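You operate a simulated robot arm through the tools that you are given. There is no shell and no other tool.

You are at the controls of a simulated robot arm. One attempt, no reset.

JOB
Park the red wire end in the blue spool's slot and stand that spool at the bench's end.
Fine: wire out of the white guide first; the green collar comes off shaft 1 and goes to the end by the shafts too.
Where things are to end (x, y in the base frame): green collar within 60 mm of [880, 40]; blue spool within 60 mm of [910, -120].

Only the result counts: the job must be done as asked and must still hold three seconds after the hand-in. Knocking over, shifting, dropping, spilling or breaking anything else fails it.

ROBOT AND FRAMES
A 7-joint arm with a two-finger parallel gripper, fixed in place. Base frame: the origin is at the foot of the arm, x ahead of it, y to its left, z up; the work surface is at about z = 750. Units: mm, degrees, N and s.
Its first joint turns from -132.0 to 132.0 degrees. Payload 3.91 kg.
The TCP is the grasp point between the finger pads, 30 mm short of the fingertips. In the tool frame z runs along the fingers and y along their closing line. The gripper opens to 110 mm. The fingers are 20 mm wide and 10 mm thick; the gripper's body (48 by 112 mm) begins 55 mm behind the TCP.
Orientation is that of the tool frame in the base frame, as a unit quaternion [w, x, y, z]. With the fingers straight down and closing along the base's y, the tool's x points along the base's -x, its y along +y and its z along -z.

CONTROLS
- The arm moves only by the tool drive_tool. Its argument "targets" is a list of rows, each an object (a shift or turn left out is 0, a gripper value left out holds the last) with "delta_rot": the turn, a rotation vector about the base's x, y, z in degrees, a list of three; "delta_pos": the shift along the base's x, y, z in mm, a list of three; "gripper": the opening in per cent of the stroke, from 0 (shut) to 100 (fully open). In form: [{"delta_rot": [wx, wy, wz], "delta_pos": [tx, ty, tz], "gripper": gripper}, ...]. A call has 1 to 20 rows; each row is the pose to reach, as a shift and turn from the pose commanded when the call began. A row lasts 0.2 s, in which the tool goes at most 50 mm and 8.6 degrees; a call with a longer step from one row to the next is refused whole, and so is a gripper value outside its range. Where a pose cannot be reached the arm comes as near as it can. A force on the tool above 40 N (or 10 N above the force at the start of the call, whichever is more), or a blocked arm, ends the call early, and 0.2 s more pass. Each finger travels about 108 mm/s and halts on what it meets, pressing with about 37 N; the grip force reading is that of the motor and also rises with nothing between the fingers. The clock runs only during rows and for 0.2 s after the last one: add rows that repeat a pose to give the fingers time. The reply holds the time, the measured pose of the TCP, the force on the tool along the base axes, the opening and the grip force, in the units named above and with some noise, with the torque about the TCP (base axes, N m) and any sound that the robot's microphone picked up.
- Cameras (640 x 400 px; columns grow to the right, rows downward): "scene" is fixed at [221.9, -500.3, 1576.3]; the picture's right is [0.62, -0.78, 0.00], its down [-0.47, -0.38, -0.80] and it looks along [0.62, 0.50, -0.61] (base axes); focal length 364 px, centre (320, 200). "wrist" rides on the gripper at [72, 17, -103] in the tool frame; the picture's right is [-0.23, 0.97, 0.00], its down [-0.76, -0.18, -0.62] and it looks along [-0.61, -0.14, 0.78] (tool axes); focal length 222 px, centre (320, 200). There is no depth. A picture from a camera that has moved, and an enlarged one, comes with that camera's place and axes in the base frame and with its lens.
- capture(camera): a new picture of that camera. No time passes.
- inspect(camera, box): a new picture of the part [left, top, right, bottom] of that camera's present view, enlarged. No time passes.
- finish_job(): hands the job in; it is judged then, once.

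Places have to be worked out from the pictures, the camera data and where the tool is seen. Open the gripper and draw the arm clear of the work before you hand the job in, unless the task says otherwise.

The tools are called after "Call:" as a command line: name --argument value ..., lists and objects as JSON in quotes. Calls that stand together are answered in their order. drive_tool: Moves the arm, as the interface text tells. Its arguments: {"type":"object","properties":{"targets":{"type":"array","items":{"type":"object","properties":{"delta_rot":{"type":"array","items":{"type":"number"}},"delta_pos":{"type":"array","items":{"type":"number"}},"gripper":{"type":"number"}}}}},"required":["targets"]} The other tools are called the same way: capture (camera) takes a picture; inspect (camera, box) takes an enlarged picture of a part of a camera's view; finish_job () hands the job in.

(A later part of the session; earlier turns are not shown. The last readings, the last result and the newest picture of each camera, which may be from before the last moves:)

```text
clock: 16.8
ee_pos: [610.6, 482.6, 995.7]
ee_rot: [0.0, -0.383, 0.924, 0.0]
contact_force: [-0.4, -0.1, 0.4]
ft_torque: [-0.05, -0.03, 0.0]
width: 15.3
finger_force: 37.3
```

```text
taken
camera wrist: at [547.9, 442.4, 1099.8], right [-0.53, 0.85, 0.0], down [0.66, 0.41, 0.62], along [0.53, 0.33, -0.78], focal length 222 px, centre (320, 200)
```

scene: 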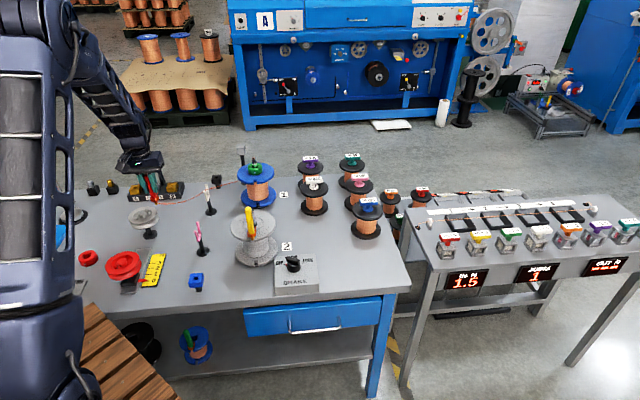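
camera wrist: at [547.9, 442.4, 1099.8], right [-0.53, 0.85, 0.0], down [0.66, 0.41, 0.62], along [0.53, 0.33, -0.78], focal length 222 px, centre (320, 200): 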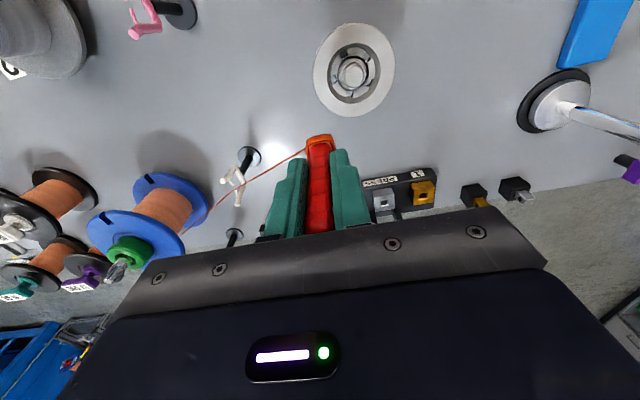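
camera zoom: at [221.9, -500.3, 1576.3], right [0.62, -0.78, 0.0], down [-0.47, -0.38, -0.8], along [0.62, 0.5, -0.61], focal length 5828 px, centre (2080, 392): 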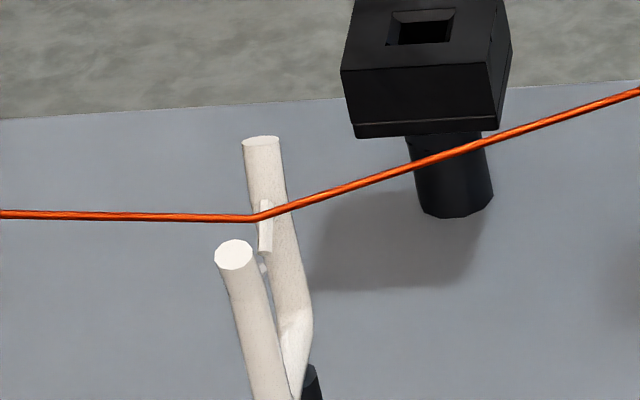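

Triangulating both views puts the wire's crossing about 9 mm above the P2 pin tip (z ≈ 850 against 841), so it has come through the gap. I'll keep raising the end slowly and check that the wire clears the prong tops.

Call:
drive_tool --targets '[{"delta_pos": [0, 0, 10]}, {"delta_pos": [0, 0, 20]}, {"delta_pos": [0, 0, 30]}, {"delta_pos": [0, 0, 40]}, {"delta_pos": [0, 0, 50]}, {"delta_pos": [0, 0, 50]}]'

Call:
inspect --camera "scene" --box '[120, 110, 280, 210]'

Call:
inspect --camera "scene" --box '[195, 165, 225, 205]'

Call:
inspect --camera "wrist" --box '[200, 140, 320, 220]'

```text
clock: 18.2
ee_pos: [610.4, 481.7, 1046.4]
ee_rot: [0.0, -0.383, 0.924, 0.0]
contact_force: [0.4, -0.3, -1.4]
ft_torque: [-0.01, -0.03, 0.02]
width: 15.2
finger_force: 36.7
```

```text
4.00 times, centred on (200, 160) of scene
camera zoom: at [221.9, -500.3, 1576.3], right [0.62, -0.78, 0.0], down [-0.47, -0.38, -0.8], along [0.62, 0.5, -0.61], focal length 1457 px, centre (800, 360)
```

zoom: 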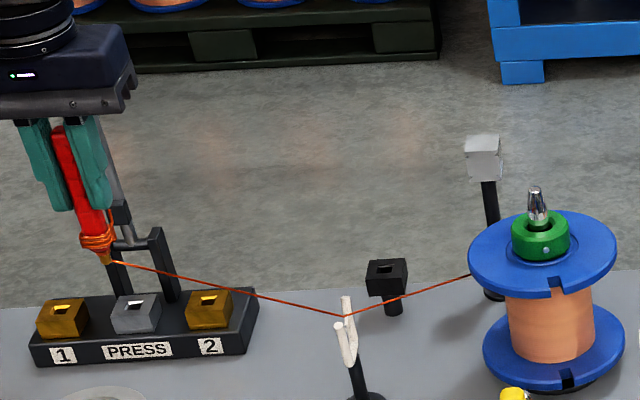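

```text
10.00 times, centred on (210, 185) of scene
camera zoom: at [221.9, -500.3, 1576.3], right [0.62, -0.78, 0.0], down [-0.47, -0.38, -0.8], along [0.62, 0.5, -0.61], focal length 3643 px, centre (1420, 350)
```

zoom: 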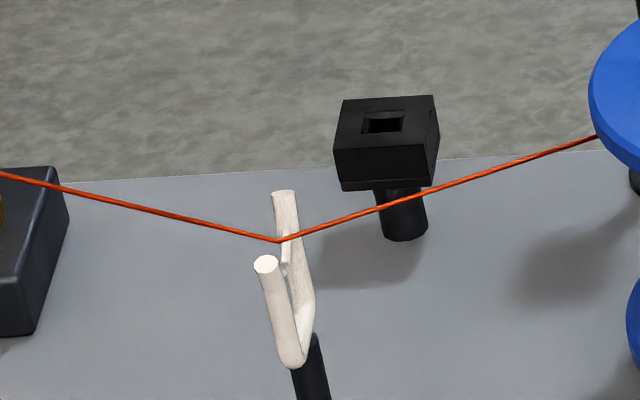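

```text
5.00 times, centred on (260, 180) of wrist
camera zoom: at [547.7, 442.7, 1149.6], right [-0.53, 0.85, 0.0], down [0.66, 0.41, 0.62], along [0.53, 0.33, -0.78], focal length 1111 px, centre (620, 300)
```

zoom: 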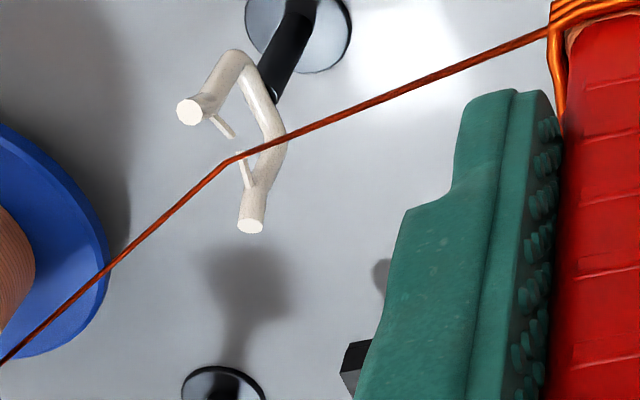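

Call:
inspect --camera "wrist" --box '[228, 135, 258, 165]'

Call:
inspect --camera "scene" --box '[204, 180, 216, 196]'

```text
13.33 times, centred on (243, 150) of wrist
camera zoom: at [547.7, 442.7, 1149.6], right [-0.53, 0.85, 0.0], down [0.66, 0.41, 0.62], along [0.53, 0.33, -0.78], focal length 2962 px, centre (1347, 867)
```

zoom: 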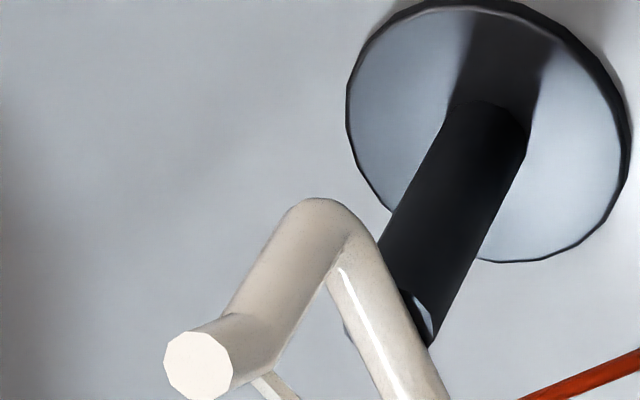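

```text
16.00 times, centred on (210, 188) of scene
camera zoom: at [221.9, -500.3, 1576.3], right [0.62, -0.78, 0.0], down [-0.47, -0.38, -0.8], along [0.62, 0.5, -0.61], focal length 5828 px, centre (2080, 392)
```

zoom: 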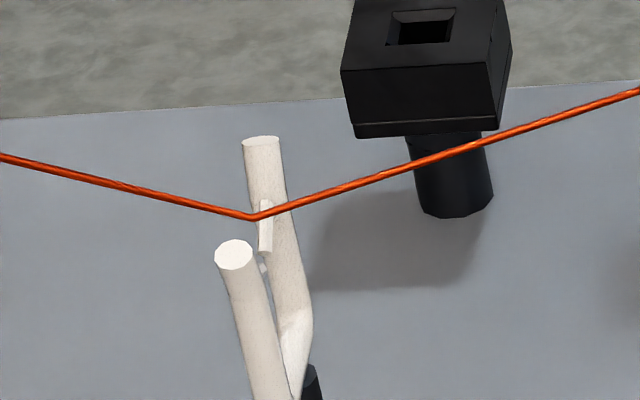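

Call:
inspect --camera "wrist" --box '[220, 155, 268, 187]'

Call:
inspect --camera "wrist" --box '[160, 120, 330, 240]'

```text
12.50 times, centred on (244, 171) of wrist
camera zoom: at [547.7, 442.7, 1149.6], right [-0.53, 0.85, 0.0], down [0.66, 0.41, 0.62], along [0.53, 0.33, -0.78], focal length 2776 px, centre (1270, 562)
```

zoom: 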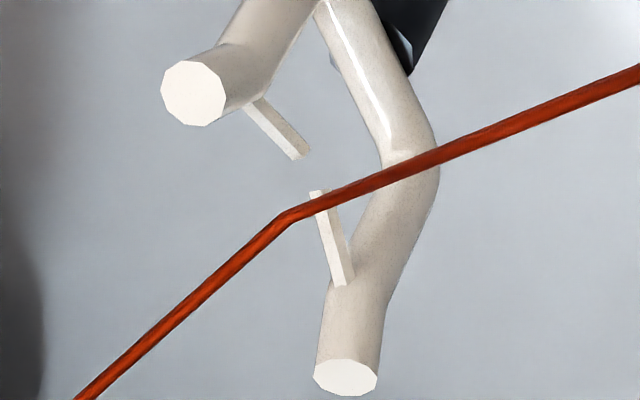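

```text
3.33 times, centred on (245, 180) of wrist
camera zoom: at [547.7, 442.7, 1149.6], right [-0.53, 0.85, 0.0], down [0.66, 0.41, 0.62], along [0.53, 0.33, -0.78], focal length 740 px, centre (570, 267)
```

zoom: 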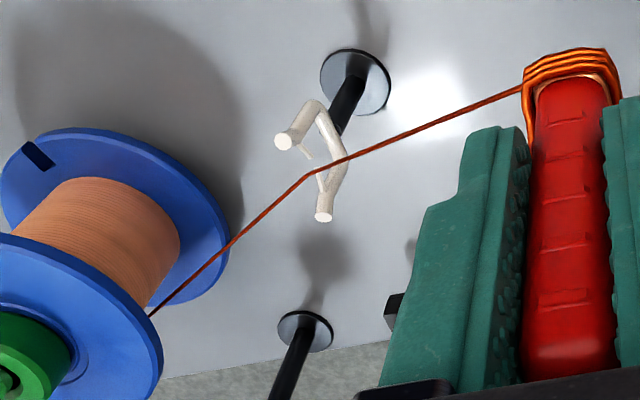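

The wire is still kinked at one point in the guide (about 769.5, 434.8, 850) even with the end raised, and the spool is turning to pay out. I'll shift the end sideways a little and watch how that held point reacts.

Call:
drive_tool --targets '[{"delta_pos": [-7, -7, 0]}, {"delta_pos": [-14, -14, 0]}, {"delta_pos": [-21, -21, 0]}, {"delta_pos": [-21, -21, 0]}]'

Call:
inspect --camera "scene" --box '[204, 180, 216, 196]'

Call:
capture --camera "wrist"

Call:
inspect --camera "wrist" --box '[200, 140, 280, 200]'

Call:
inspect --camera "scene" --box '[120, 110, 280, 210]'

```text
clock: 19.2
ee_pos: [589.6, 462.3, 1046.5]
ee_rot: [0.0, -0.382, 0.924, 0.0]
contact_force: [0.1, -0.1, -1.8]
ft_torque: [-0.02, -0.01, 0.0]
width: 15.4
finger_force: 36.6
```

```text
16.00 times, centred on (210, 188) of scene
camera zoom: at [221.9, -500.3, 1576.3], right [0.62, -0.78, 0.0], down [-0.47, -0.38, -0.8], along [0.62, 0.5, -0.61], focal length 5828 px, centre (2080, 392)
```

zoom: 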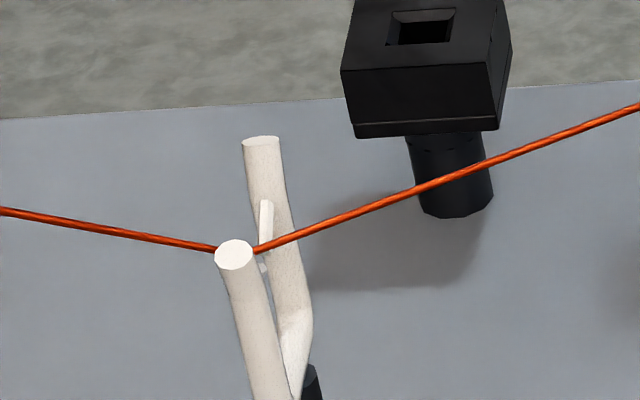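

```text
taken
camera wrist: at [526.6, 421.6, 1149.8], right [-0.53, 0.85, 0.0], down [0.66, 0.41, 0.62], along [0.53, 0.33, -0.78], focal length 222 px, centre (320, 200)
```

wrist: 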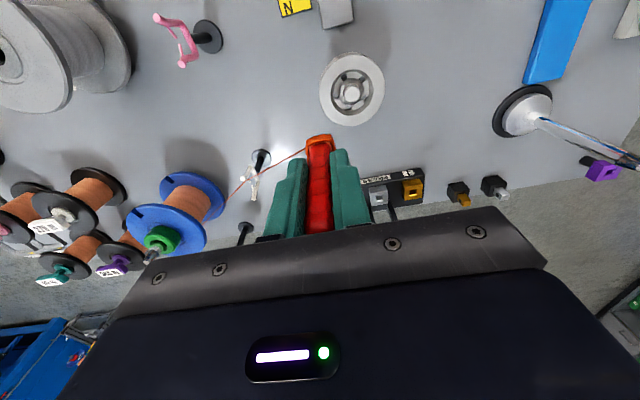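

```text
6.67 times, centred on (240, 170) of wrist
camera zoom: at [526.6, 421.6, 1149.8], right [-0.53, 0.85, 0.0], down [0.66, 0.41, 0.62], along [0.53, 0.33, -0.78], focal length 1481 px, centre (853, 400)
```

zoom: 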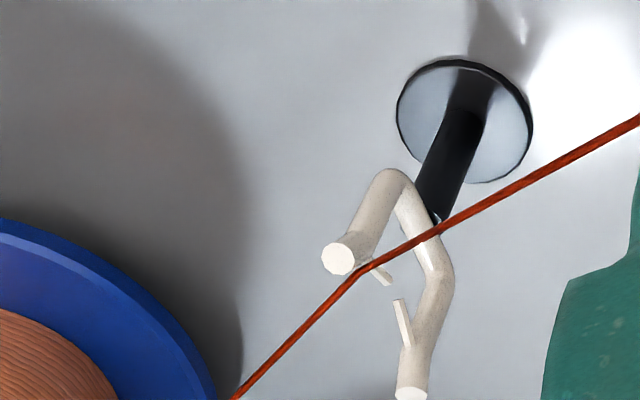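

```text
4.00 times, centred on (200, 160) of scene
camera zoom: at [221.9, -500.3, 1576.3], right [0.62, -0.78, 0.0], down [-0.47, -0.38, -0.8], along [0.62, 0.5, -0.61], focal length 1457 px, centre (800, 360)
```

zoom: 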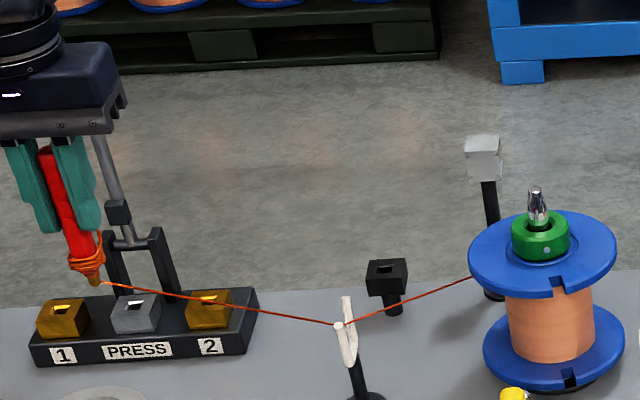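

The held point slides sideways freely with the wire, above the keeper pins, but stays capped at z ≈ 850 near the mouth. The pull may be too shallow, so I'll bring the end in over the guide while rising, keeping it centred on the gap so the pull is steeply upward.

Call:
drive_tool --targets '[{"delta_pos": [12, 12, 0]}, {"delta_pos": [22, 18, 8]}, {"delta_pos": [40, 15, 20]}, {"delta_pos": [60, 8, 34]}, {"delta_pos": [80, 1, 48]}, {"delta_pos": [100, -5, 60]}, {"delta_pos": [121, -11, 72]}, {"delta_pos": [121, -11, 80]}, {"delta_pos": [121, -11, 80]}]'

Call:
capture --camera "wrist"

Call:
inspect --camera "scene" --box '[120, 90, 280, 210]'

Call:
inspect --camera "scene" --box '[200, 172, 220, 198]'

```text
clock: 21.2
ee_pos: [710.3, 450.7, 1125.4]
ee_rot: [0.0, -0.383, 0.924, 0.0]
contact_force: [0.4, -0.8, -1.1]
ft_torque: [-0.04, -0.02, 0.06]
width: 15.4
finger_force: 36.7
```

```text
taken
camera wrist: at [647.7, 410.8, 1229.6], right [-0.53, 0.85, 0.0], down [0.66, 0.41, 0.62], along [0.53, 0.33, -0.78], focal length 222 px, centre (320, 200)
```

wrist: 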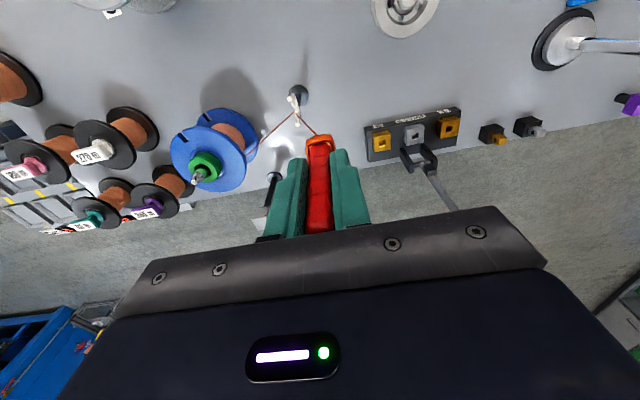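

```text
3.33 times, centred on (200, 150) of scene
camera zoom: at [221.9, -500.3, 1576.3], right [0.62, -0.78, 0.0], down [-0.47, -0.38, -0.8], along [0.62, 0.5, -0.61], focal length 1214 px, centre (720, 367)
```

zoom: 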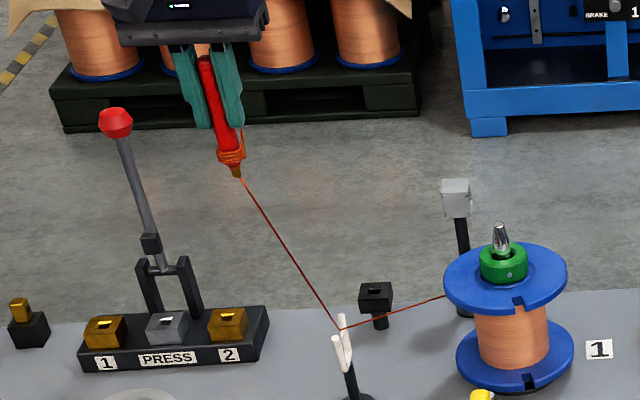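

```text
15.38 times, centred on (210, 185) of scene
camera zoom: at [221.9, -500.3, 1576.3], right [0.62, -0.78, 0.0], down [-0.47, -0.38, -0.8], along [0.62, 0.5, -0.61], focal length 5604 px, centre (2012, 431)
```

zoom: 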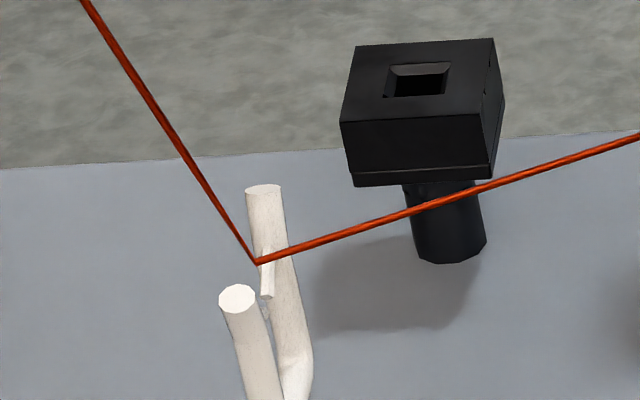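

Call:
inspect --camera "wrist" --box '[270, 75, 330, 135]'

Call:
inspect --camera "wrist" --box '[282, 88, 312, 112]'

Call:
inspect --camera "scene" --box '[206, 182, 214, 194]'

```text
6.67 times, centred on (300, 105) of wrist
camera zoom: at [647.7, 410.8, 1229.6], right [-0.53, 0.85, 0.0], down [0.66, 0.41, 0.62], along [0.53, 0.33, -0.78], focal length 1481 px, centre (453, 833)
```

zoom: 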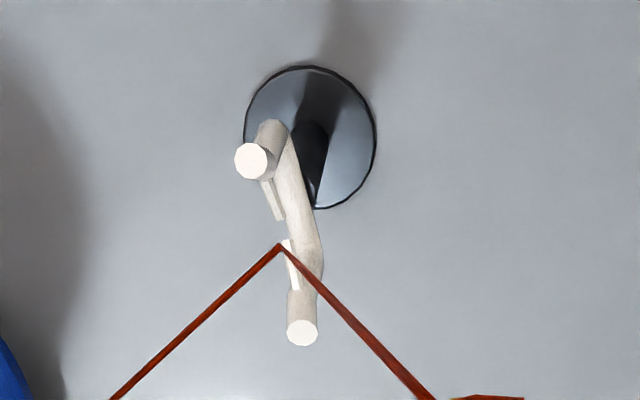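

```text
16.00 times, centred on (297, 100) of wrist
camera zoom: at [647.7, 410.8, 1229.6], right [-0.53, 0.85, 0.0], down [0.66, 0.41, 0.62], along [0.53, 0.33, -0.78], focal length 3554 px, centre (688, 1800)
```

zoom: 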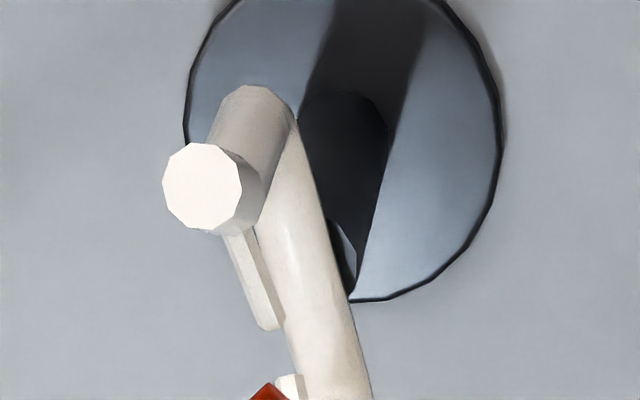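

```text
16.00 times, centred on (210, 188) of scene
camera zoom: at [221.9, -500.3, 1576.3], right [0.62, -0.78, 0.0], down [-0.47, -0.38, -0.8], along [0.62, 0.5, -0.61], focal length 5828 px, centre (2080, 392)
```

zoom: 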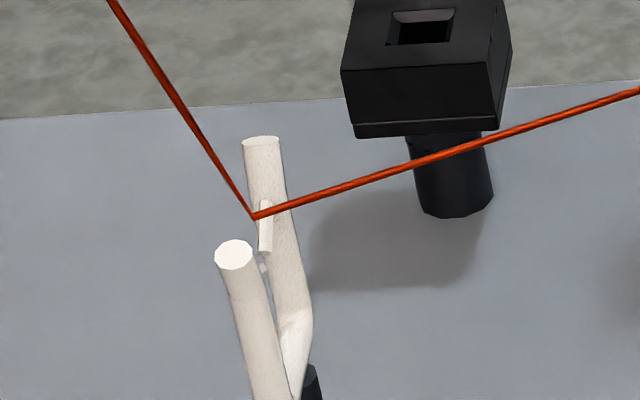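

The wire is still held at the mouth of the guide even with a steep, centred pull. I'll rotate the tool about −77° in place to get a front-on look at the fork while holding the end.

Call:
drive_tool --targets '[{"delta_rot": [0, 0, -8]}, {"delta_rot": [0, 0, -16]}, {"delta_rot": [0, 0, -24]}, {"delta_rot": [0, 0, -32]}, {"delta_rot": [0, 0, -40]}, {"delta_rot": [0, 0, -48]}, {"delta_rot": [0, 0, -56]}, {"delta_rot": [0, 0, -64]}, {"delta_rot": [0, 0, -72]}, {"delta_rot": [0, 0, -76.7]}]'

Call:
capture --camera "wrist"

Call:
inspect --camera "wrist" --box '[310, 85, 370, 145]'

```text
clock: 23.4
ee_pos: [710.9, 451.2, 1125.7]
ee_rot: [0.0, 0.274, 0.962, -0.001]
contact_force: [0.3, 0.0, -0.2]
ft_torque: [-0.02, 0.01, -0.01]
width: 15.4
finger_force: 36.9
```

```text
taken
camera wrist: at [658.1, 502.7, 1229.7], right [0.71, 0.71, 0.0], down [0.55, -0.55, 0.62], along [0.44, -0.44, -0.78], focal length 222 px, centre (320, 200)
```

wrist: 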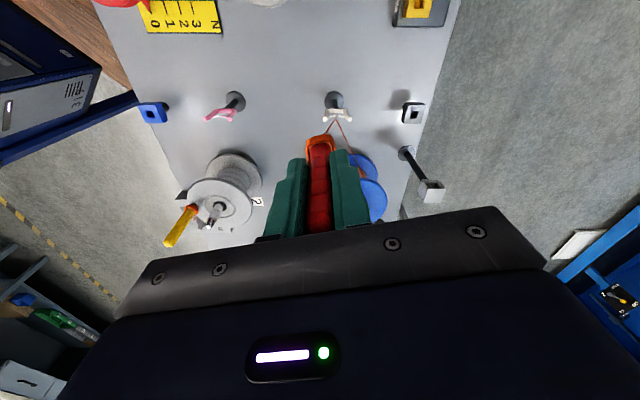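

```text
6.67 times, centred on (340, 115) of wrist
camera zoom: at [658.1, 502.7, 1229.7], right [0.71, 0.71, 0.0], down [0.55, -0.55, 0.62], along [0.44, -0.44, -0.78], focal length 1481 px, centre (187, 767)
```

zoom: 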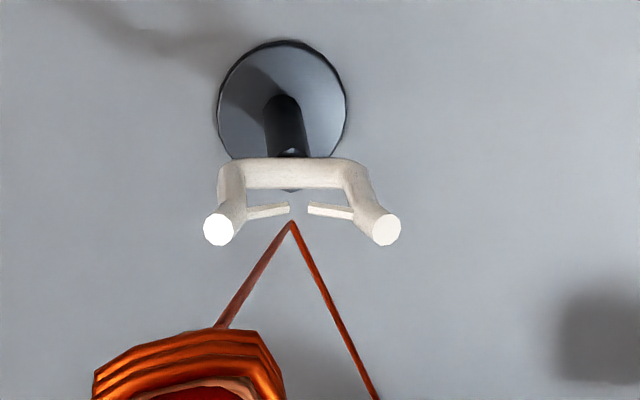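

Seen front-on, the wire is about 2.5 mm off the gap centre toward the left keeper tip. I'll creep the end sideways toward the right prong about 1 mm per row so the wire crosses the gap centre while under upward pull.

Call:
drive_tool --targets '[{"delta_pos": [0.7, 0.7, 0]}, {"delta_pos": [1.4, 1.4, 0]}, {"delta_pos": [2.1, 2.1, 0]}, {"delta_pos": [2.8, 2.8, 0]}, {"delta_pos": [3.5, 3.5, 0]}, {"delta_pos": [3.5, 3.5, 0]}]'

Call:
inspect --camera "wrist" --box '[310, 85, 370, 145]'

Call:
inspect --camera "scene" --box '[120, 90, 280, 210]'

```text
clock: 24.8
ee_pos: [713.6, 453.1, 1126.1]
ee_rot: [0.0, 0.274, 0.962, 0.0]
contact_force: [0.2, 0.9, -0.1]
ft_torque: [-0.02, -0.02, 0.0]
width: 15.1
finger_force: 37.3
```

```text
6.67 times, centred on (340, 115) of wrist
camera zoom: at [661.8, 505.9, 1229.4], right [0.7, 0.71, 0.0], down [0.55, -0.55, 0.62], along [0.44, -0.44, -0.78], focal length 1481 px, centre (187, 767)
```

zoom: 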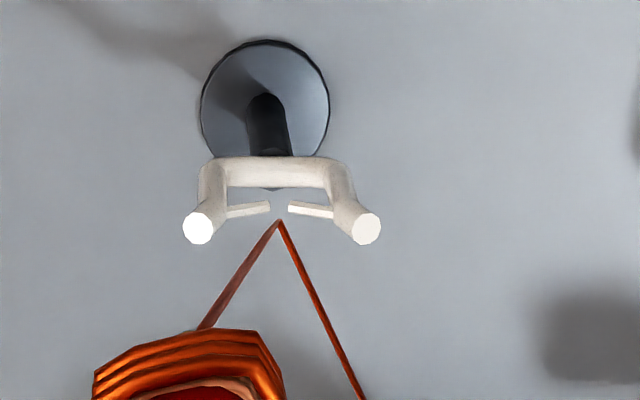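

```text
3.33 times, centred on (200, 150) of scene
camera zoom: at [221.9, -500.3, 1576.3], right [0.62, -0.78, 0.0], down [-0.47, -0.38, -0.8], along [0.62, 0.5, -0.61], focal length 1214 px, centre (720, 367)
```

zoom: 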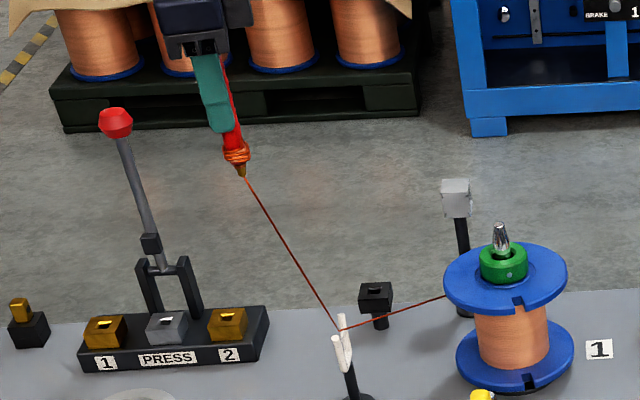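

The wire is now centred on the gap. I'll raise the end another 40 mm from here to see whether it comes free.

Call:
drive_tool --targets '[{"delta_pos": [0, 0, 8]}, {"delta_pos": [0, 0, 16]}, {"delta_pos": [0, 0, 24]}, {"delta_pos": [0, 0, 32]}, {"delta_pos": [0, 0, 40]}, {"delta_pos": [0, 0, 40]}]'

Call:
inspect --camera "wrist" --box '[310, 85, 370, 145]'

Call:
inspect --camera "scene" --box '[120, 90, 280, 210]'

```text
clock: 26.2
ee_pos: [713.4, 452.6, 1165.6]
ee_rot: [0.0, 0.273, 0.962, -0.001]
contact_force: [-0.6, 0.3, -0.8]
ft_torque: [0.01, -0.02, 0.01]
width: 15.5
finger_force: 36.9
```

```text
6.67 times, centred on (340, 115) of wrist
camera zoom: at [661.7, 505.3, 1269.6], right [0.7, 0.71, 0.0], down [0.55, -0.55, 0.62], along [0.44, -0.44, -0.78], focal length 1481 px, centre (187, 767)
```

zoom: 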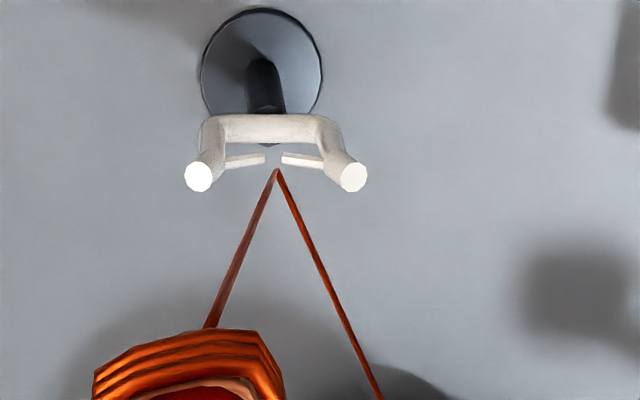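

```text
3.33 times, centred on (200, 150) of scene
camera zoom: at [221.9, -500.3, 1576.3], right [0.62, -0.78, 0.0], down [-0.47, -0.38, -0.8], along [0.62, 0.5, -0.61], focal length 1214 px, centre (720, 367)
```

zoom: 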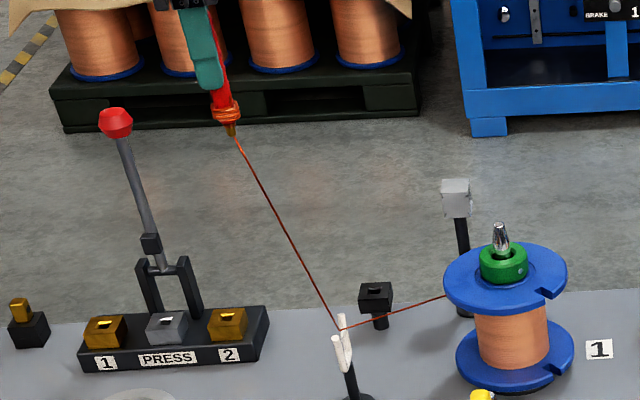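

It is still held even when centred. I have not yet swept the right half of the fork with the end raised, so I'll creep slowly toward the right prong to find where it lets the wire through.

Call:
drive_tool --targets '[{"delta_pos": [0.8, 0.8, 0]}, {"delta_pos": [1.6, 1.6, 0]}, {"delta_pos": [2.4, 2.4, 0]}, {"delta_pos": [3.2, 3.2, 0]}, {"delta_pos": [4.0, 4.0, 0]}, {"delta_pos": [4.8, 4.8, 0]}, {"delta_pos": [5.6, 5.6, 0]}, {"delta_pos": [6.4, 6.4, 0]}, {"delta_pos": [7.2, 7.2, 0]}, {"delta_pos": [8, 8, 0]}, {"delta_pos": [9, 9, 0]}, {"delta_pos": [10, 10, 0]}, {"delta_pos": [11, 11, 0]}, {"delta_pos": [12, 12, 0]}]'

Call:
inspect --camera "wrist" --box '[300, 75, 360, 135]'

Call:
inspect --camera "scene" --box '[200, 172, 220, 198]'

```text
clock: 29.2
ee_pos: [726.9, 465.9, 1165.7]
ee_rot: [0.0, 0.274, 0.962, 0.0]
contact_force: [0.0, 0.6, -0.5]
ft_torque: [0.01, 0.01, 0.0]
width: 15.5
finger_force: 36.9
```

```text
6.67 times, centred on (330, 105) of wrist
camera zoom: at [673.7, 517.7, 1269.5], right [0.7, 0.71, 0.0], down [0.55, -0.55, 0.62], along [0.44, -0.44, -0.78], focal length 1481 px, centre (253, 833)
```

zoom: 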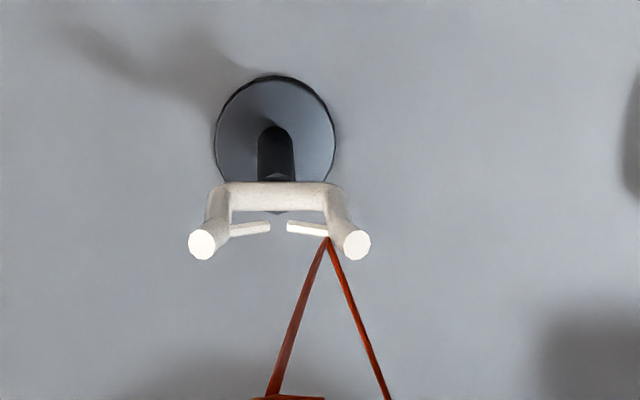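

```text
15.38 times, centred on (210, 185) of scene
camera zoom: at [221.9, -500.3, 1576.3], right [0.62, -0.78, 0.0], down [-0.47, -0.38, -0.8], along [0.62, 0.5, -0.61], focal length 5604 px, centre (2012, 431)
```

zoom: 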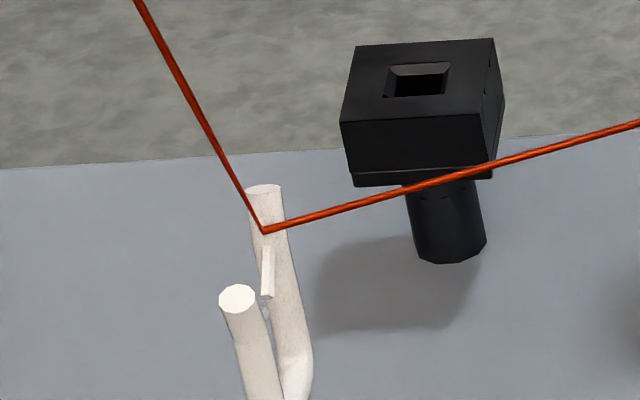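

Sweeping the full width under raised tension doesn't free it. Next I'll carry the end itself over the guide's mouth, centred on the gap, toward the spool side and see whether the wire then lifts off.

Call:
drive_tool --targets '[{"delta_pos": [-7, -7, 0]}, {"delta_pos": [-3, -15, 0]}, {"delta_pos": [14, -21, 0]}, {"delta_pos": [30, -27, 0]}, {"delta_pos": [45, -32, 0]}, {"delta_pos": [60, -37, 0]}, {"delta_pos": [75, -42, 0]}, {"delta_pos": [90, -47, 0]}, {"delta_pos": [90, -47, 0]}]'

Call:
capture --camera "wrist"

Call:
inspect --camera "scene" --box '[160, 80, 300, 210]'

Call:
inspect --camera "scene" --box '[200, 172, 220, 198]'

```text
clock: 31.2
ee_pos: [817.2, 418.8, 1166.7]
ee_rot: [0.0, 0.273, 0.962, 0.0]
contact_force: [-0.5, 0.9, -0.7]
ft_torque: [0.0, 0.03, -0.01]
width: 15.2
finger_force: 37.5
```

```text
taken
camera wrist: at [764.4, 470.2, 1270.4], right [0.7, 0.71, 0.0], down [0.55, -0.55, 0.62], along [0.44, -0.44, -0.78], focal length 222 px, centre (320, 200)
```

wrist: 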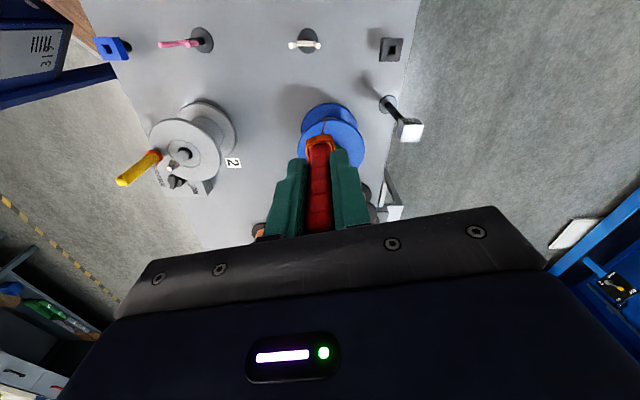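

```text
3.08 times, centred on (230, 145) of scene
camera zoom: at [221.9, -500.3, 1576.3], right [0.62, -0.78, 0.0], down [-0.47, -0.38, -0.8], along [0.62, 0.5, -0.61], focal length 1121 px, centre (597, 369)
```

zoom: 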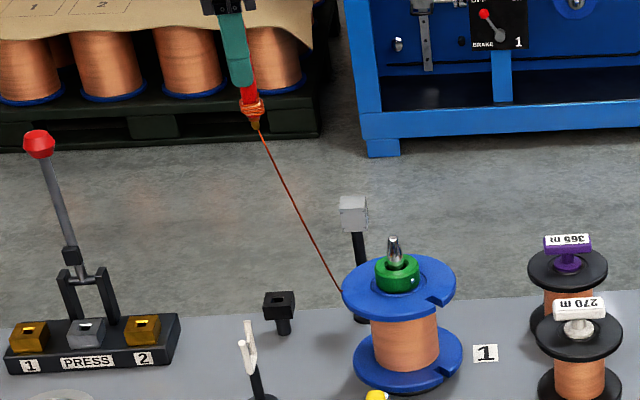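

```text
15.38 times, centred on (210, 185) of scene
camera zoom: at [221.9, -500.3, 1576.3], right [0.62, -0.78, 0.0], down [-0.47, -0.38, -0.8], along [0.62, 0.5, -0.61], focal length 5604 px, centre (2012, 431)
```

zoom: 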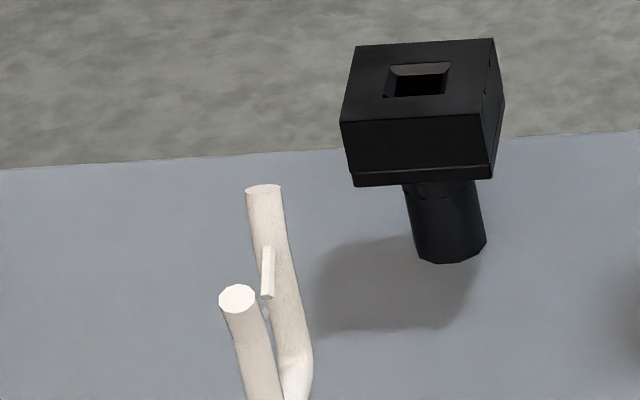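

The wire is free: it now runs straight from the spool to the end and the white guide is empty. The spool has turned, so I'll zoom in on the ferrule and on where the slot is now.

Call:
inspect --camera "scene" --box '[200, 90, 224, 112]'

Call:
inspect --camera "scene" --box '[230, 150, 285, 210]'

Call:
inspect --camera "wrist" --box '[270, 80, 370, 180]'

Call:
inspect --camera "scene" --box '[230, 195, 290, 270]'

```text
16.00 times, centred on (212, 101) of scene
camera zoom: at [221.9, -500.3, 1576.3], right [0.62, -0.78, 0.0], down [-0.47, -0.38, -0.8], along [0.62, 0.5, -0.61], focal length 5828 px, centre (2048, 1784)
```

zoom: 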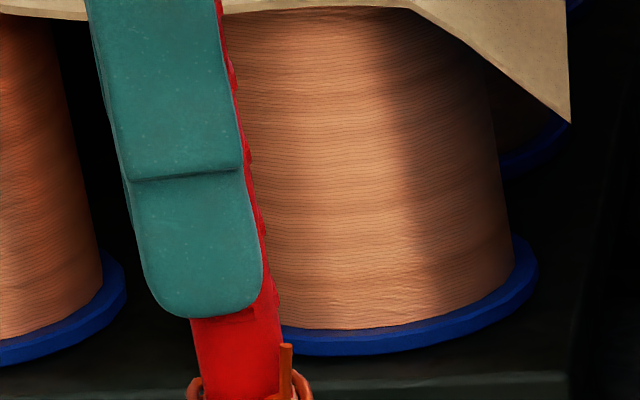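

```text
6.67 times, centred on (258, 180) of scene
camera zoom: at [221.9, -500.3, 1576.3], right [0.62, -0.78, 0.0], down [-0.47, -0.38, -0.8], along [0.62, 0.5, -0.61], focal length 2428 px, centre (737, 333)
```

zoom: 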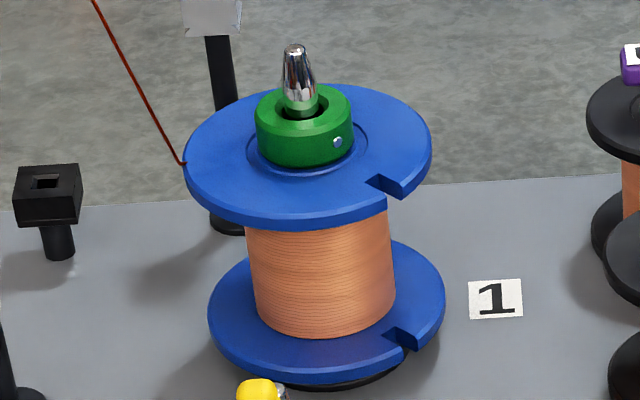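

```text
4.00 times, centred on (320, 130) of wrist
camera zoom: at [764.4, 470.2, 1270.4], right [0.7, 0.71, 0.0], down [0.55, -0.55, 0.62], along [0.44, -0.44, -0.78], focal length 888 px, centre (320, 480)
```

zoom: 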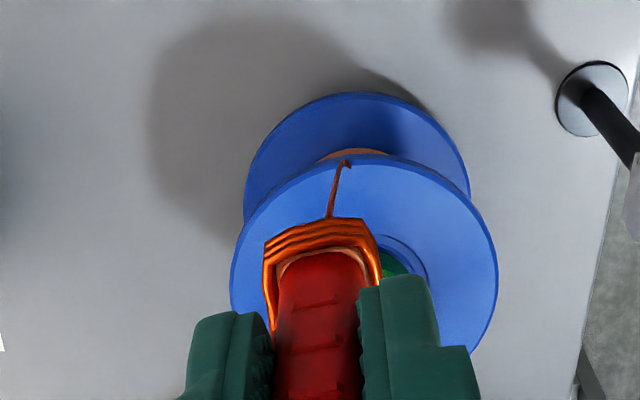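

```text
5.33 times, centred on (260, 232) of scene
camera zoom: at [221.9, -500.3, 1576.3], right [0.62, -0.78, 0.0], down [-0.47, -0.38, -0.8], along [0.62, 0.5, -0.61], focal length 1943 px, centre (640, 27)
```

zoom: 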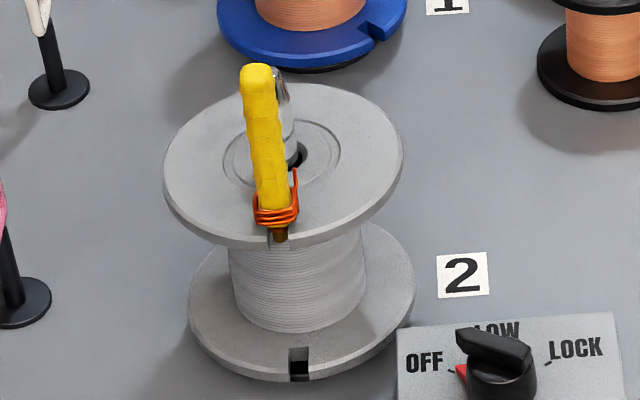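

Call:
inspect --camera "scene" --box '[200, 110, 220, 130]'

Call:
inspect --camera "scene" --box '[240, 180, 252, 192]'

Call:
inspect --camera "scene" --box '[258, 170, 278, 190]'

Call:
inspect --camera "scene" --box '[238, 225, 262, 249]'

```text
16.00 times, centred on (210, 120) of scene
camera zoom: at [221.9, -500.3, 1576.3], right [0.62, -0.78, 0.0], down [-0.47, -0.38, -0.8], along [0.62, 0.5, -0.61], focal length 5828 px, centre (2080, 1480)
```

zoom: 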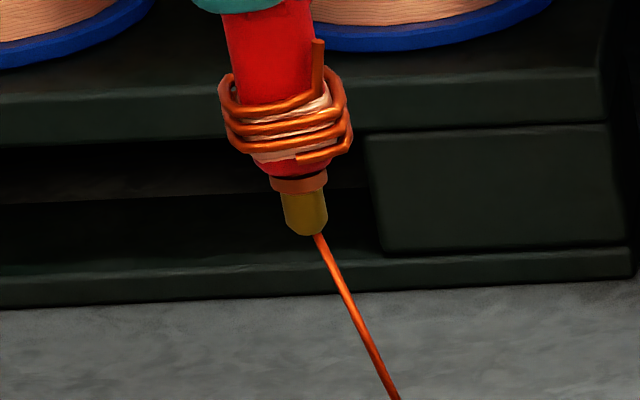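

```text
16.00 times, centred on (246, 186) of scene
camera zoom: at [221.9, -500.3, 1576.3], right [0.62, -0.78, 0.0], down [-0.47, -0.38, -0.8], along [0.62, 0.5, -0.61], focal length 5828 px, centre (1504, 424)
```

zoom: 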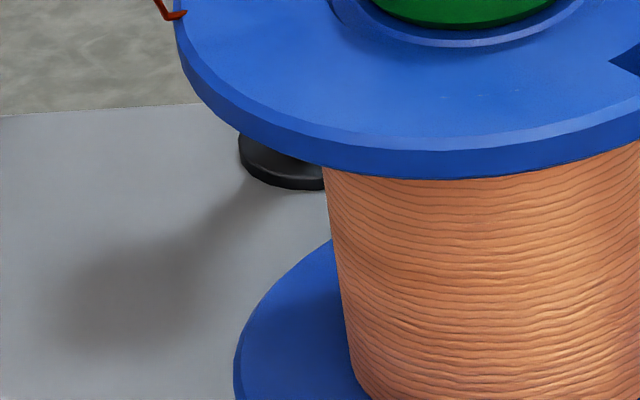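

```text
16.00 times, centred on (268, 180) of scene
camera zoom: at [221.9, -500.3, 1576.3], right [0.62, -0.78, 0.0], down [-0.47, -0.38, -0.8], along [0.62, 0.5, -0.61], focal length 5828 px, centre (1152, 520)
```

zoom: 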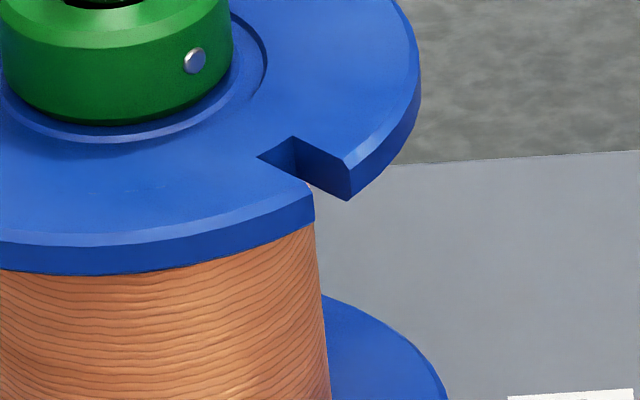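

```text
16.00 times, centred on (250, 237) of scene
camera zoom: at [221.9, -500.3, 1576.3], right [0.62, -0.78, 0.0], down [-0.47, -0.38, -0.8], along [0.62, 0.5, -0.61], focal length 5828 px, centre (1440, -392)
```

zoom: 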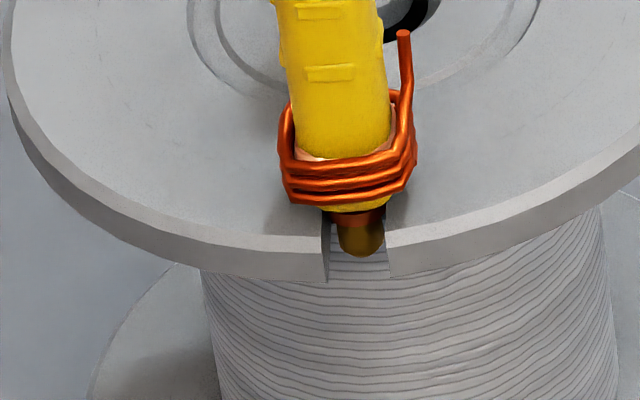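

The wire is out of the guide, and the ferrule is about 8.5 mm wide against a slot of about 10.7 mm. The slot now faces roughly −y (about 267°). I'll bring the end down on the robot's side of the spool, turning the tool so the fingers will close across the slot, to lead the wire around the winding rather than over the shaft.

Call:
drive_tool --targets '[{"delta_pos": [-4, -6, -5], "delta_rot": [0, 0, 7.9]}, {"delta_pos": [-8, -12, -12], "delta_rot": [0, 0, 15.8]}, {"delta_pos": [-12, -18, -22], "delta_rot": [0, 0, 23.7]}, {"delta_pos": [-15, -24, -34], "delta_rot": [0, 0, 31.6]}, {"delta_pos": [-17, -30, -48], "delta_rot": [0, 0, 39.5]}, {"delta_pos": [-18, -36, -62], "delta_rot": [0, 0, 47.4]}, {"delta_pos": [-18, -42, -76], "delta_rot": [0, 0, 55.3]}, {"delta_pos": [-18, -48, -90], "delta_rot": [0, 0, 63.2]}, {"delta_pos": [-17, -54, -104], "delta_rot": [0, 0, 71.1]}, {"delta_pos": [-16, -60, -118], "delta_rot": [0, 0, 79.0]}, {"delta_pos": [-15, -66, -132], "delta_rot": [0, 0, 86.9]}, {"delta_pos": [-14, -72, -144], "delta_rot": [0, 0, 94.8]}, {"delta_pos": [-13, -78, -156], "delta_rot": [0, 0, 102.7]}, {"delta_pos": [-12, -84, -166], "delta_rot": [0, 0, 110.6]}, {"delta_pos": [-11, -88, -176], "delta_rot": [0, 0, 118.7]}]'

Call:
capture --camera "wrist"

Call:
inspect --camera "scene" --box '[190, 110, 300, 220]'

```text
clock: 34.4
ee_pos: [804.8, 330.6, 989.2]
ee_rot: [0.0, -0.69, 0.724, 0.0]
contact_force: [0.1, -0.8, -0.6]
ft_torque: [0.01, 0.0, -0.01]
width: 15.3
finger_force: 37.3
```

```text
taken
camera wrist: at [784.9, 258.7, 1093.3], right [-0.96, 0.28, 0.0], down [0.22, 0.75, 0.62], along [0.17, 0.6, -0.78], focal length 222 px, centre (320, 200)
```

wrist: 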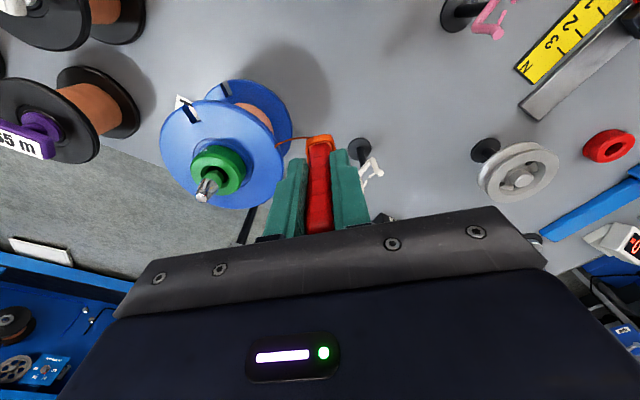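

```text
3.64 times, centred on (245, 165) of scene
camera zoom: at [221.9, -500.3, 1576.3], right [0.62, -0.78, 0.0], down [-0.47, -0.38, -0.8], along [0.62, 0.5, -0.61], focal length 1325 px, centre (593, 327)
```

zoom: 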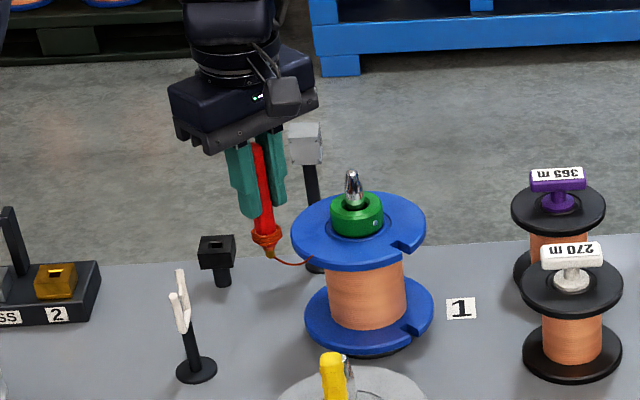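

Call:
inspect --camera "wrist" --box '[150, 70, 310, 220]'

Call:
inspect --camera "wrist" --box '[165, 85, 225, 135]'

Call:
inspect --camera "scene" --box '[224, 165, 264, 195]'

```text
2.67 times, centred on (230, 145) of wrist
camera zoom: at [784.9, 258.7, 1093.3], right [-0.96, 0.28, 0.0], down [0.22, 0.75, 0.62], along [0.17, 0.6, -0.78], focal length 592 px, centre (560, 347)
```

zoom: 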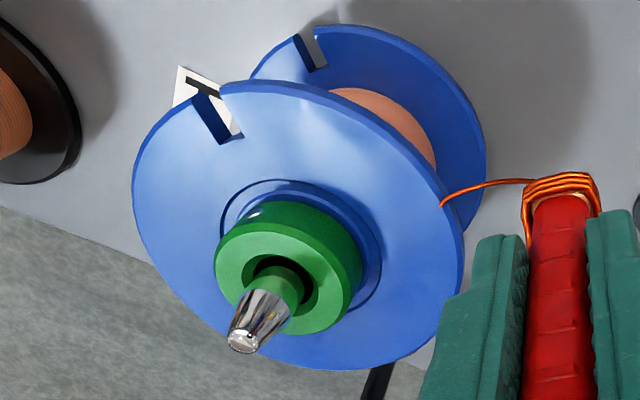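

```text
8.00 times, centred on (195, 110) of wrist
camera zoom: at [784.9, 258.7, 1093.3], right [-0.96, 0.28, 0.0], down [0.22, 0.75, 0.62], along [0.17, 0.6, -0.78], focal length 1777 px, centre (1320, 920)
```

zoom: 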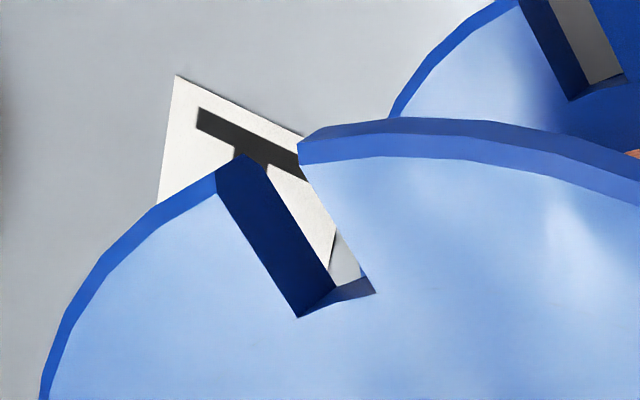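

```text
13.33 times, centred on (244, 180) of scene
camera zoom: at [221.9, -500.3, 1576.3], right [0.62, -0.78, 0.0], down [-0.47, -0.38, -0.8], along [0.62, 0.5, -0.61], focal length 4857 px, centre (1333, 467)
```

zoom: 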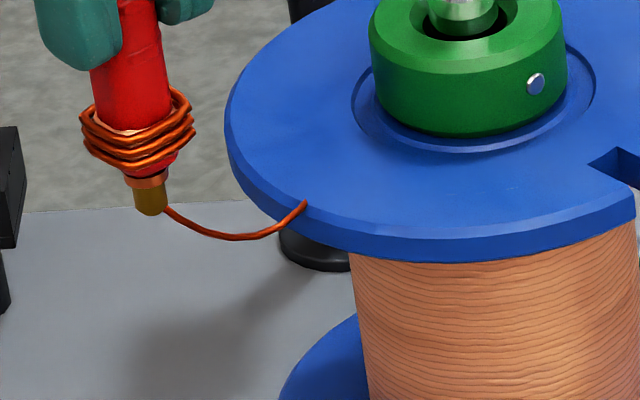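

The tool reached the wanted yaw. Both cameras put the slot along −y at x ≈ 917–919, from about y 298 out to 282, with the flange top at z ≈ 880–884. I'll carry the end around outside the flange to a point just beyond the slot.

Call:
drive_tool --targets '[{"delta_pos": [8, -12, -4]}, {"delta_pos": [18, -24, -8]}, {"delta_pos": [30, -42, -12]}, {"delta_pos": [48, -62, -16]}, {"delta_pos": [66, -76, -18]}, {"delta_pos": [85, -84, -20]}, {"delta_pos": [100, -85, -20]}, {"delta_pos": [112, -85, -20]}, {"delta_pos": [112, -85, -20]}]'

Call:
capture --camera "wrist"

Call:
inspect --camera "scene" --box '[220, 110, 330, 220]'

Call:
inspect --camera "scene" --box '[255, 160, 285, 190]'

```text
clock: 36.4
ee_pos: [916.5, 247.3, 969.0]
ee_rot: [0.001, -0.688, 0.725, 0.0]
contact_force: [0.1, -0.4, -0.2]
ft_torque: [0.0, -0.01, 0.01]
width: 15.4
finger_force: 36.9
```

```text
taken
camera wrist: at [896.6, 174.2, 1072.8], right [-0.96, 0.28, 0.0], down [0.22, 0.75, 0.62], along [0.17, 0.6, -0.78], focal length 222 px, centre (320, 200)
```

wrist: 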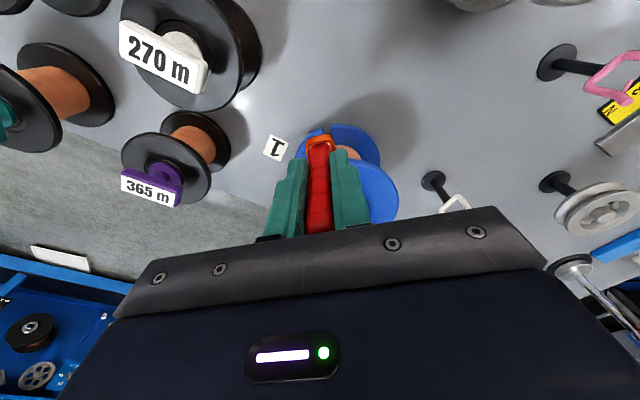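

```text
3.64 times, centred on (275, 165) of scene
camera zoom: at [221.9, -500.3, 1576.3], right [0.62, -0.78, 0.0], down [-0.47, -0.38, -0.8], along [0.62, 0.5, -0.61], focal length 1325 px, centre (484, 327)
```

zoom: 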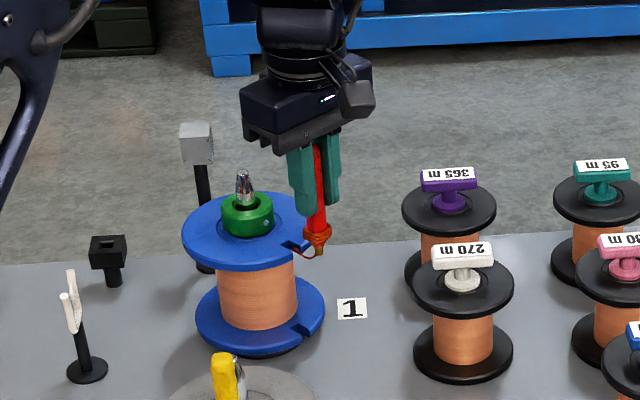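

```text
13.33 times, centred on (270, 175) of scene
camera zoom: at [221.9, -500.3, 1576.3], right [0.62, -0.78, 0.0], down [-0.47, -0.38, -0.8], along [0.62, 0.5, -0.61], focal length 4857 px, centre (987, 533)
```

zoom: 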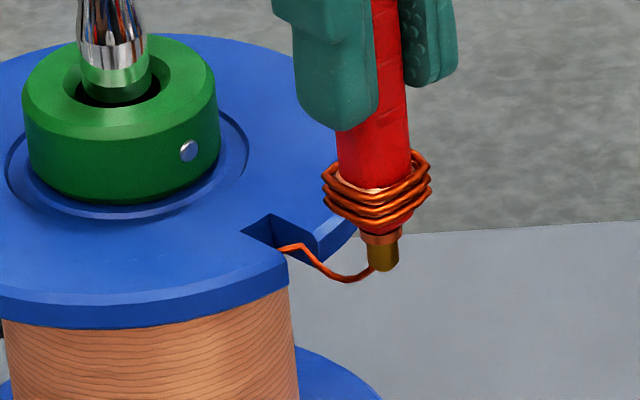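

The tip hangs just outside the slot and the wire already leads up through it. I'll move inward to hover the ferrule over the slot's middle, a few mm above the flange, and compare in the pictures.

Call:
drive_tool --targets '[{"delta_pos": [0.3, 10, 1]}, {"delta_pos": [0.6, 20, 1]}, {"delta_pos": [0.8, 30, 1]}, {"delta_pos": [1, 38, 1]}, {"delta_pos": [1, 41, 1]}, {"delta_pos": [1, 41, 1]}]'

Call:
inspect --camera "scene" --box '[255, 160, 285, 190]'

Call:
capture --camera "wrist"

```text
clock: 37.8
ee_pos: [918.0, 287.6, 970.1]
ee_rot: [0.0, -0.689, 0.725, 0.0]
contact_force: [0.0, 0.1, -0.7]
ft_torque: [-0.02, 0.02, -0.01]
width: 15.3
finger_force: 36.9
```

```text
13.33 times, centred on (270, 175) of scene
camera zoom: at [221.9, -500.3, 1576.3], right [0.62, -0.78, 0.0], down [-0.47, -0.38, -0.8], along [0.62, 0.5, -0.61], focal length 4857 px, centre (987, 533)
```

zoom: 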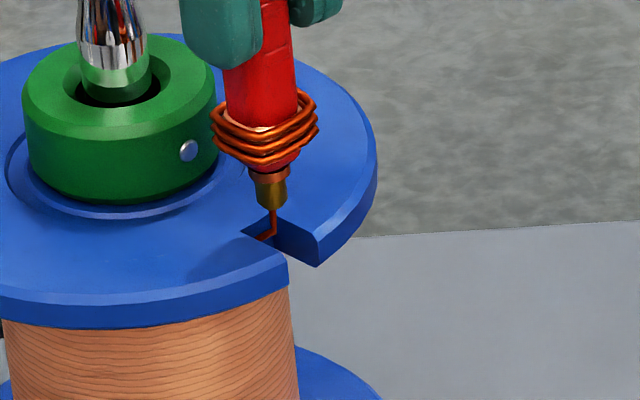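

```text
taken
camera wrist: at [897.8, 214.8, 1074.0], right [-0.96, 0.28, 0.0], down [0.22, 0.75, 0.62], along [0.17, 0.6, -0.78], focal length 222 px, centre (320, 200)
```

wrist: 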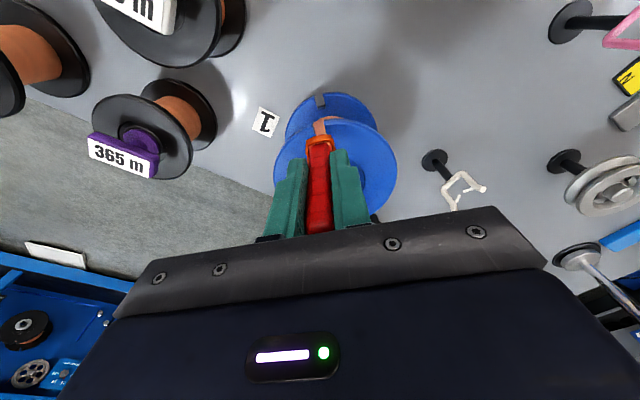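

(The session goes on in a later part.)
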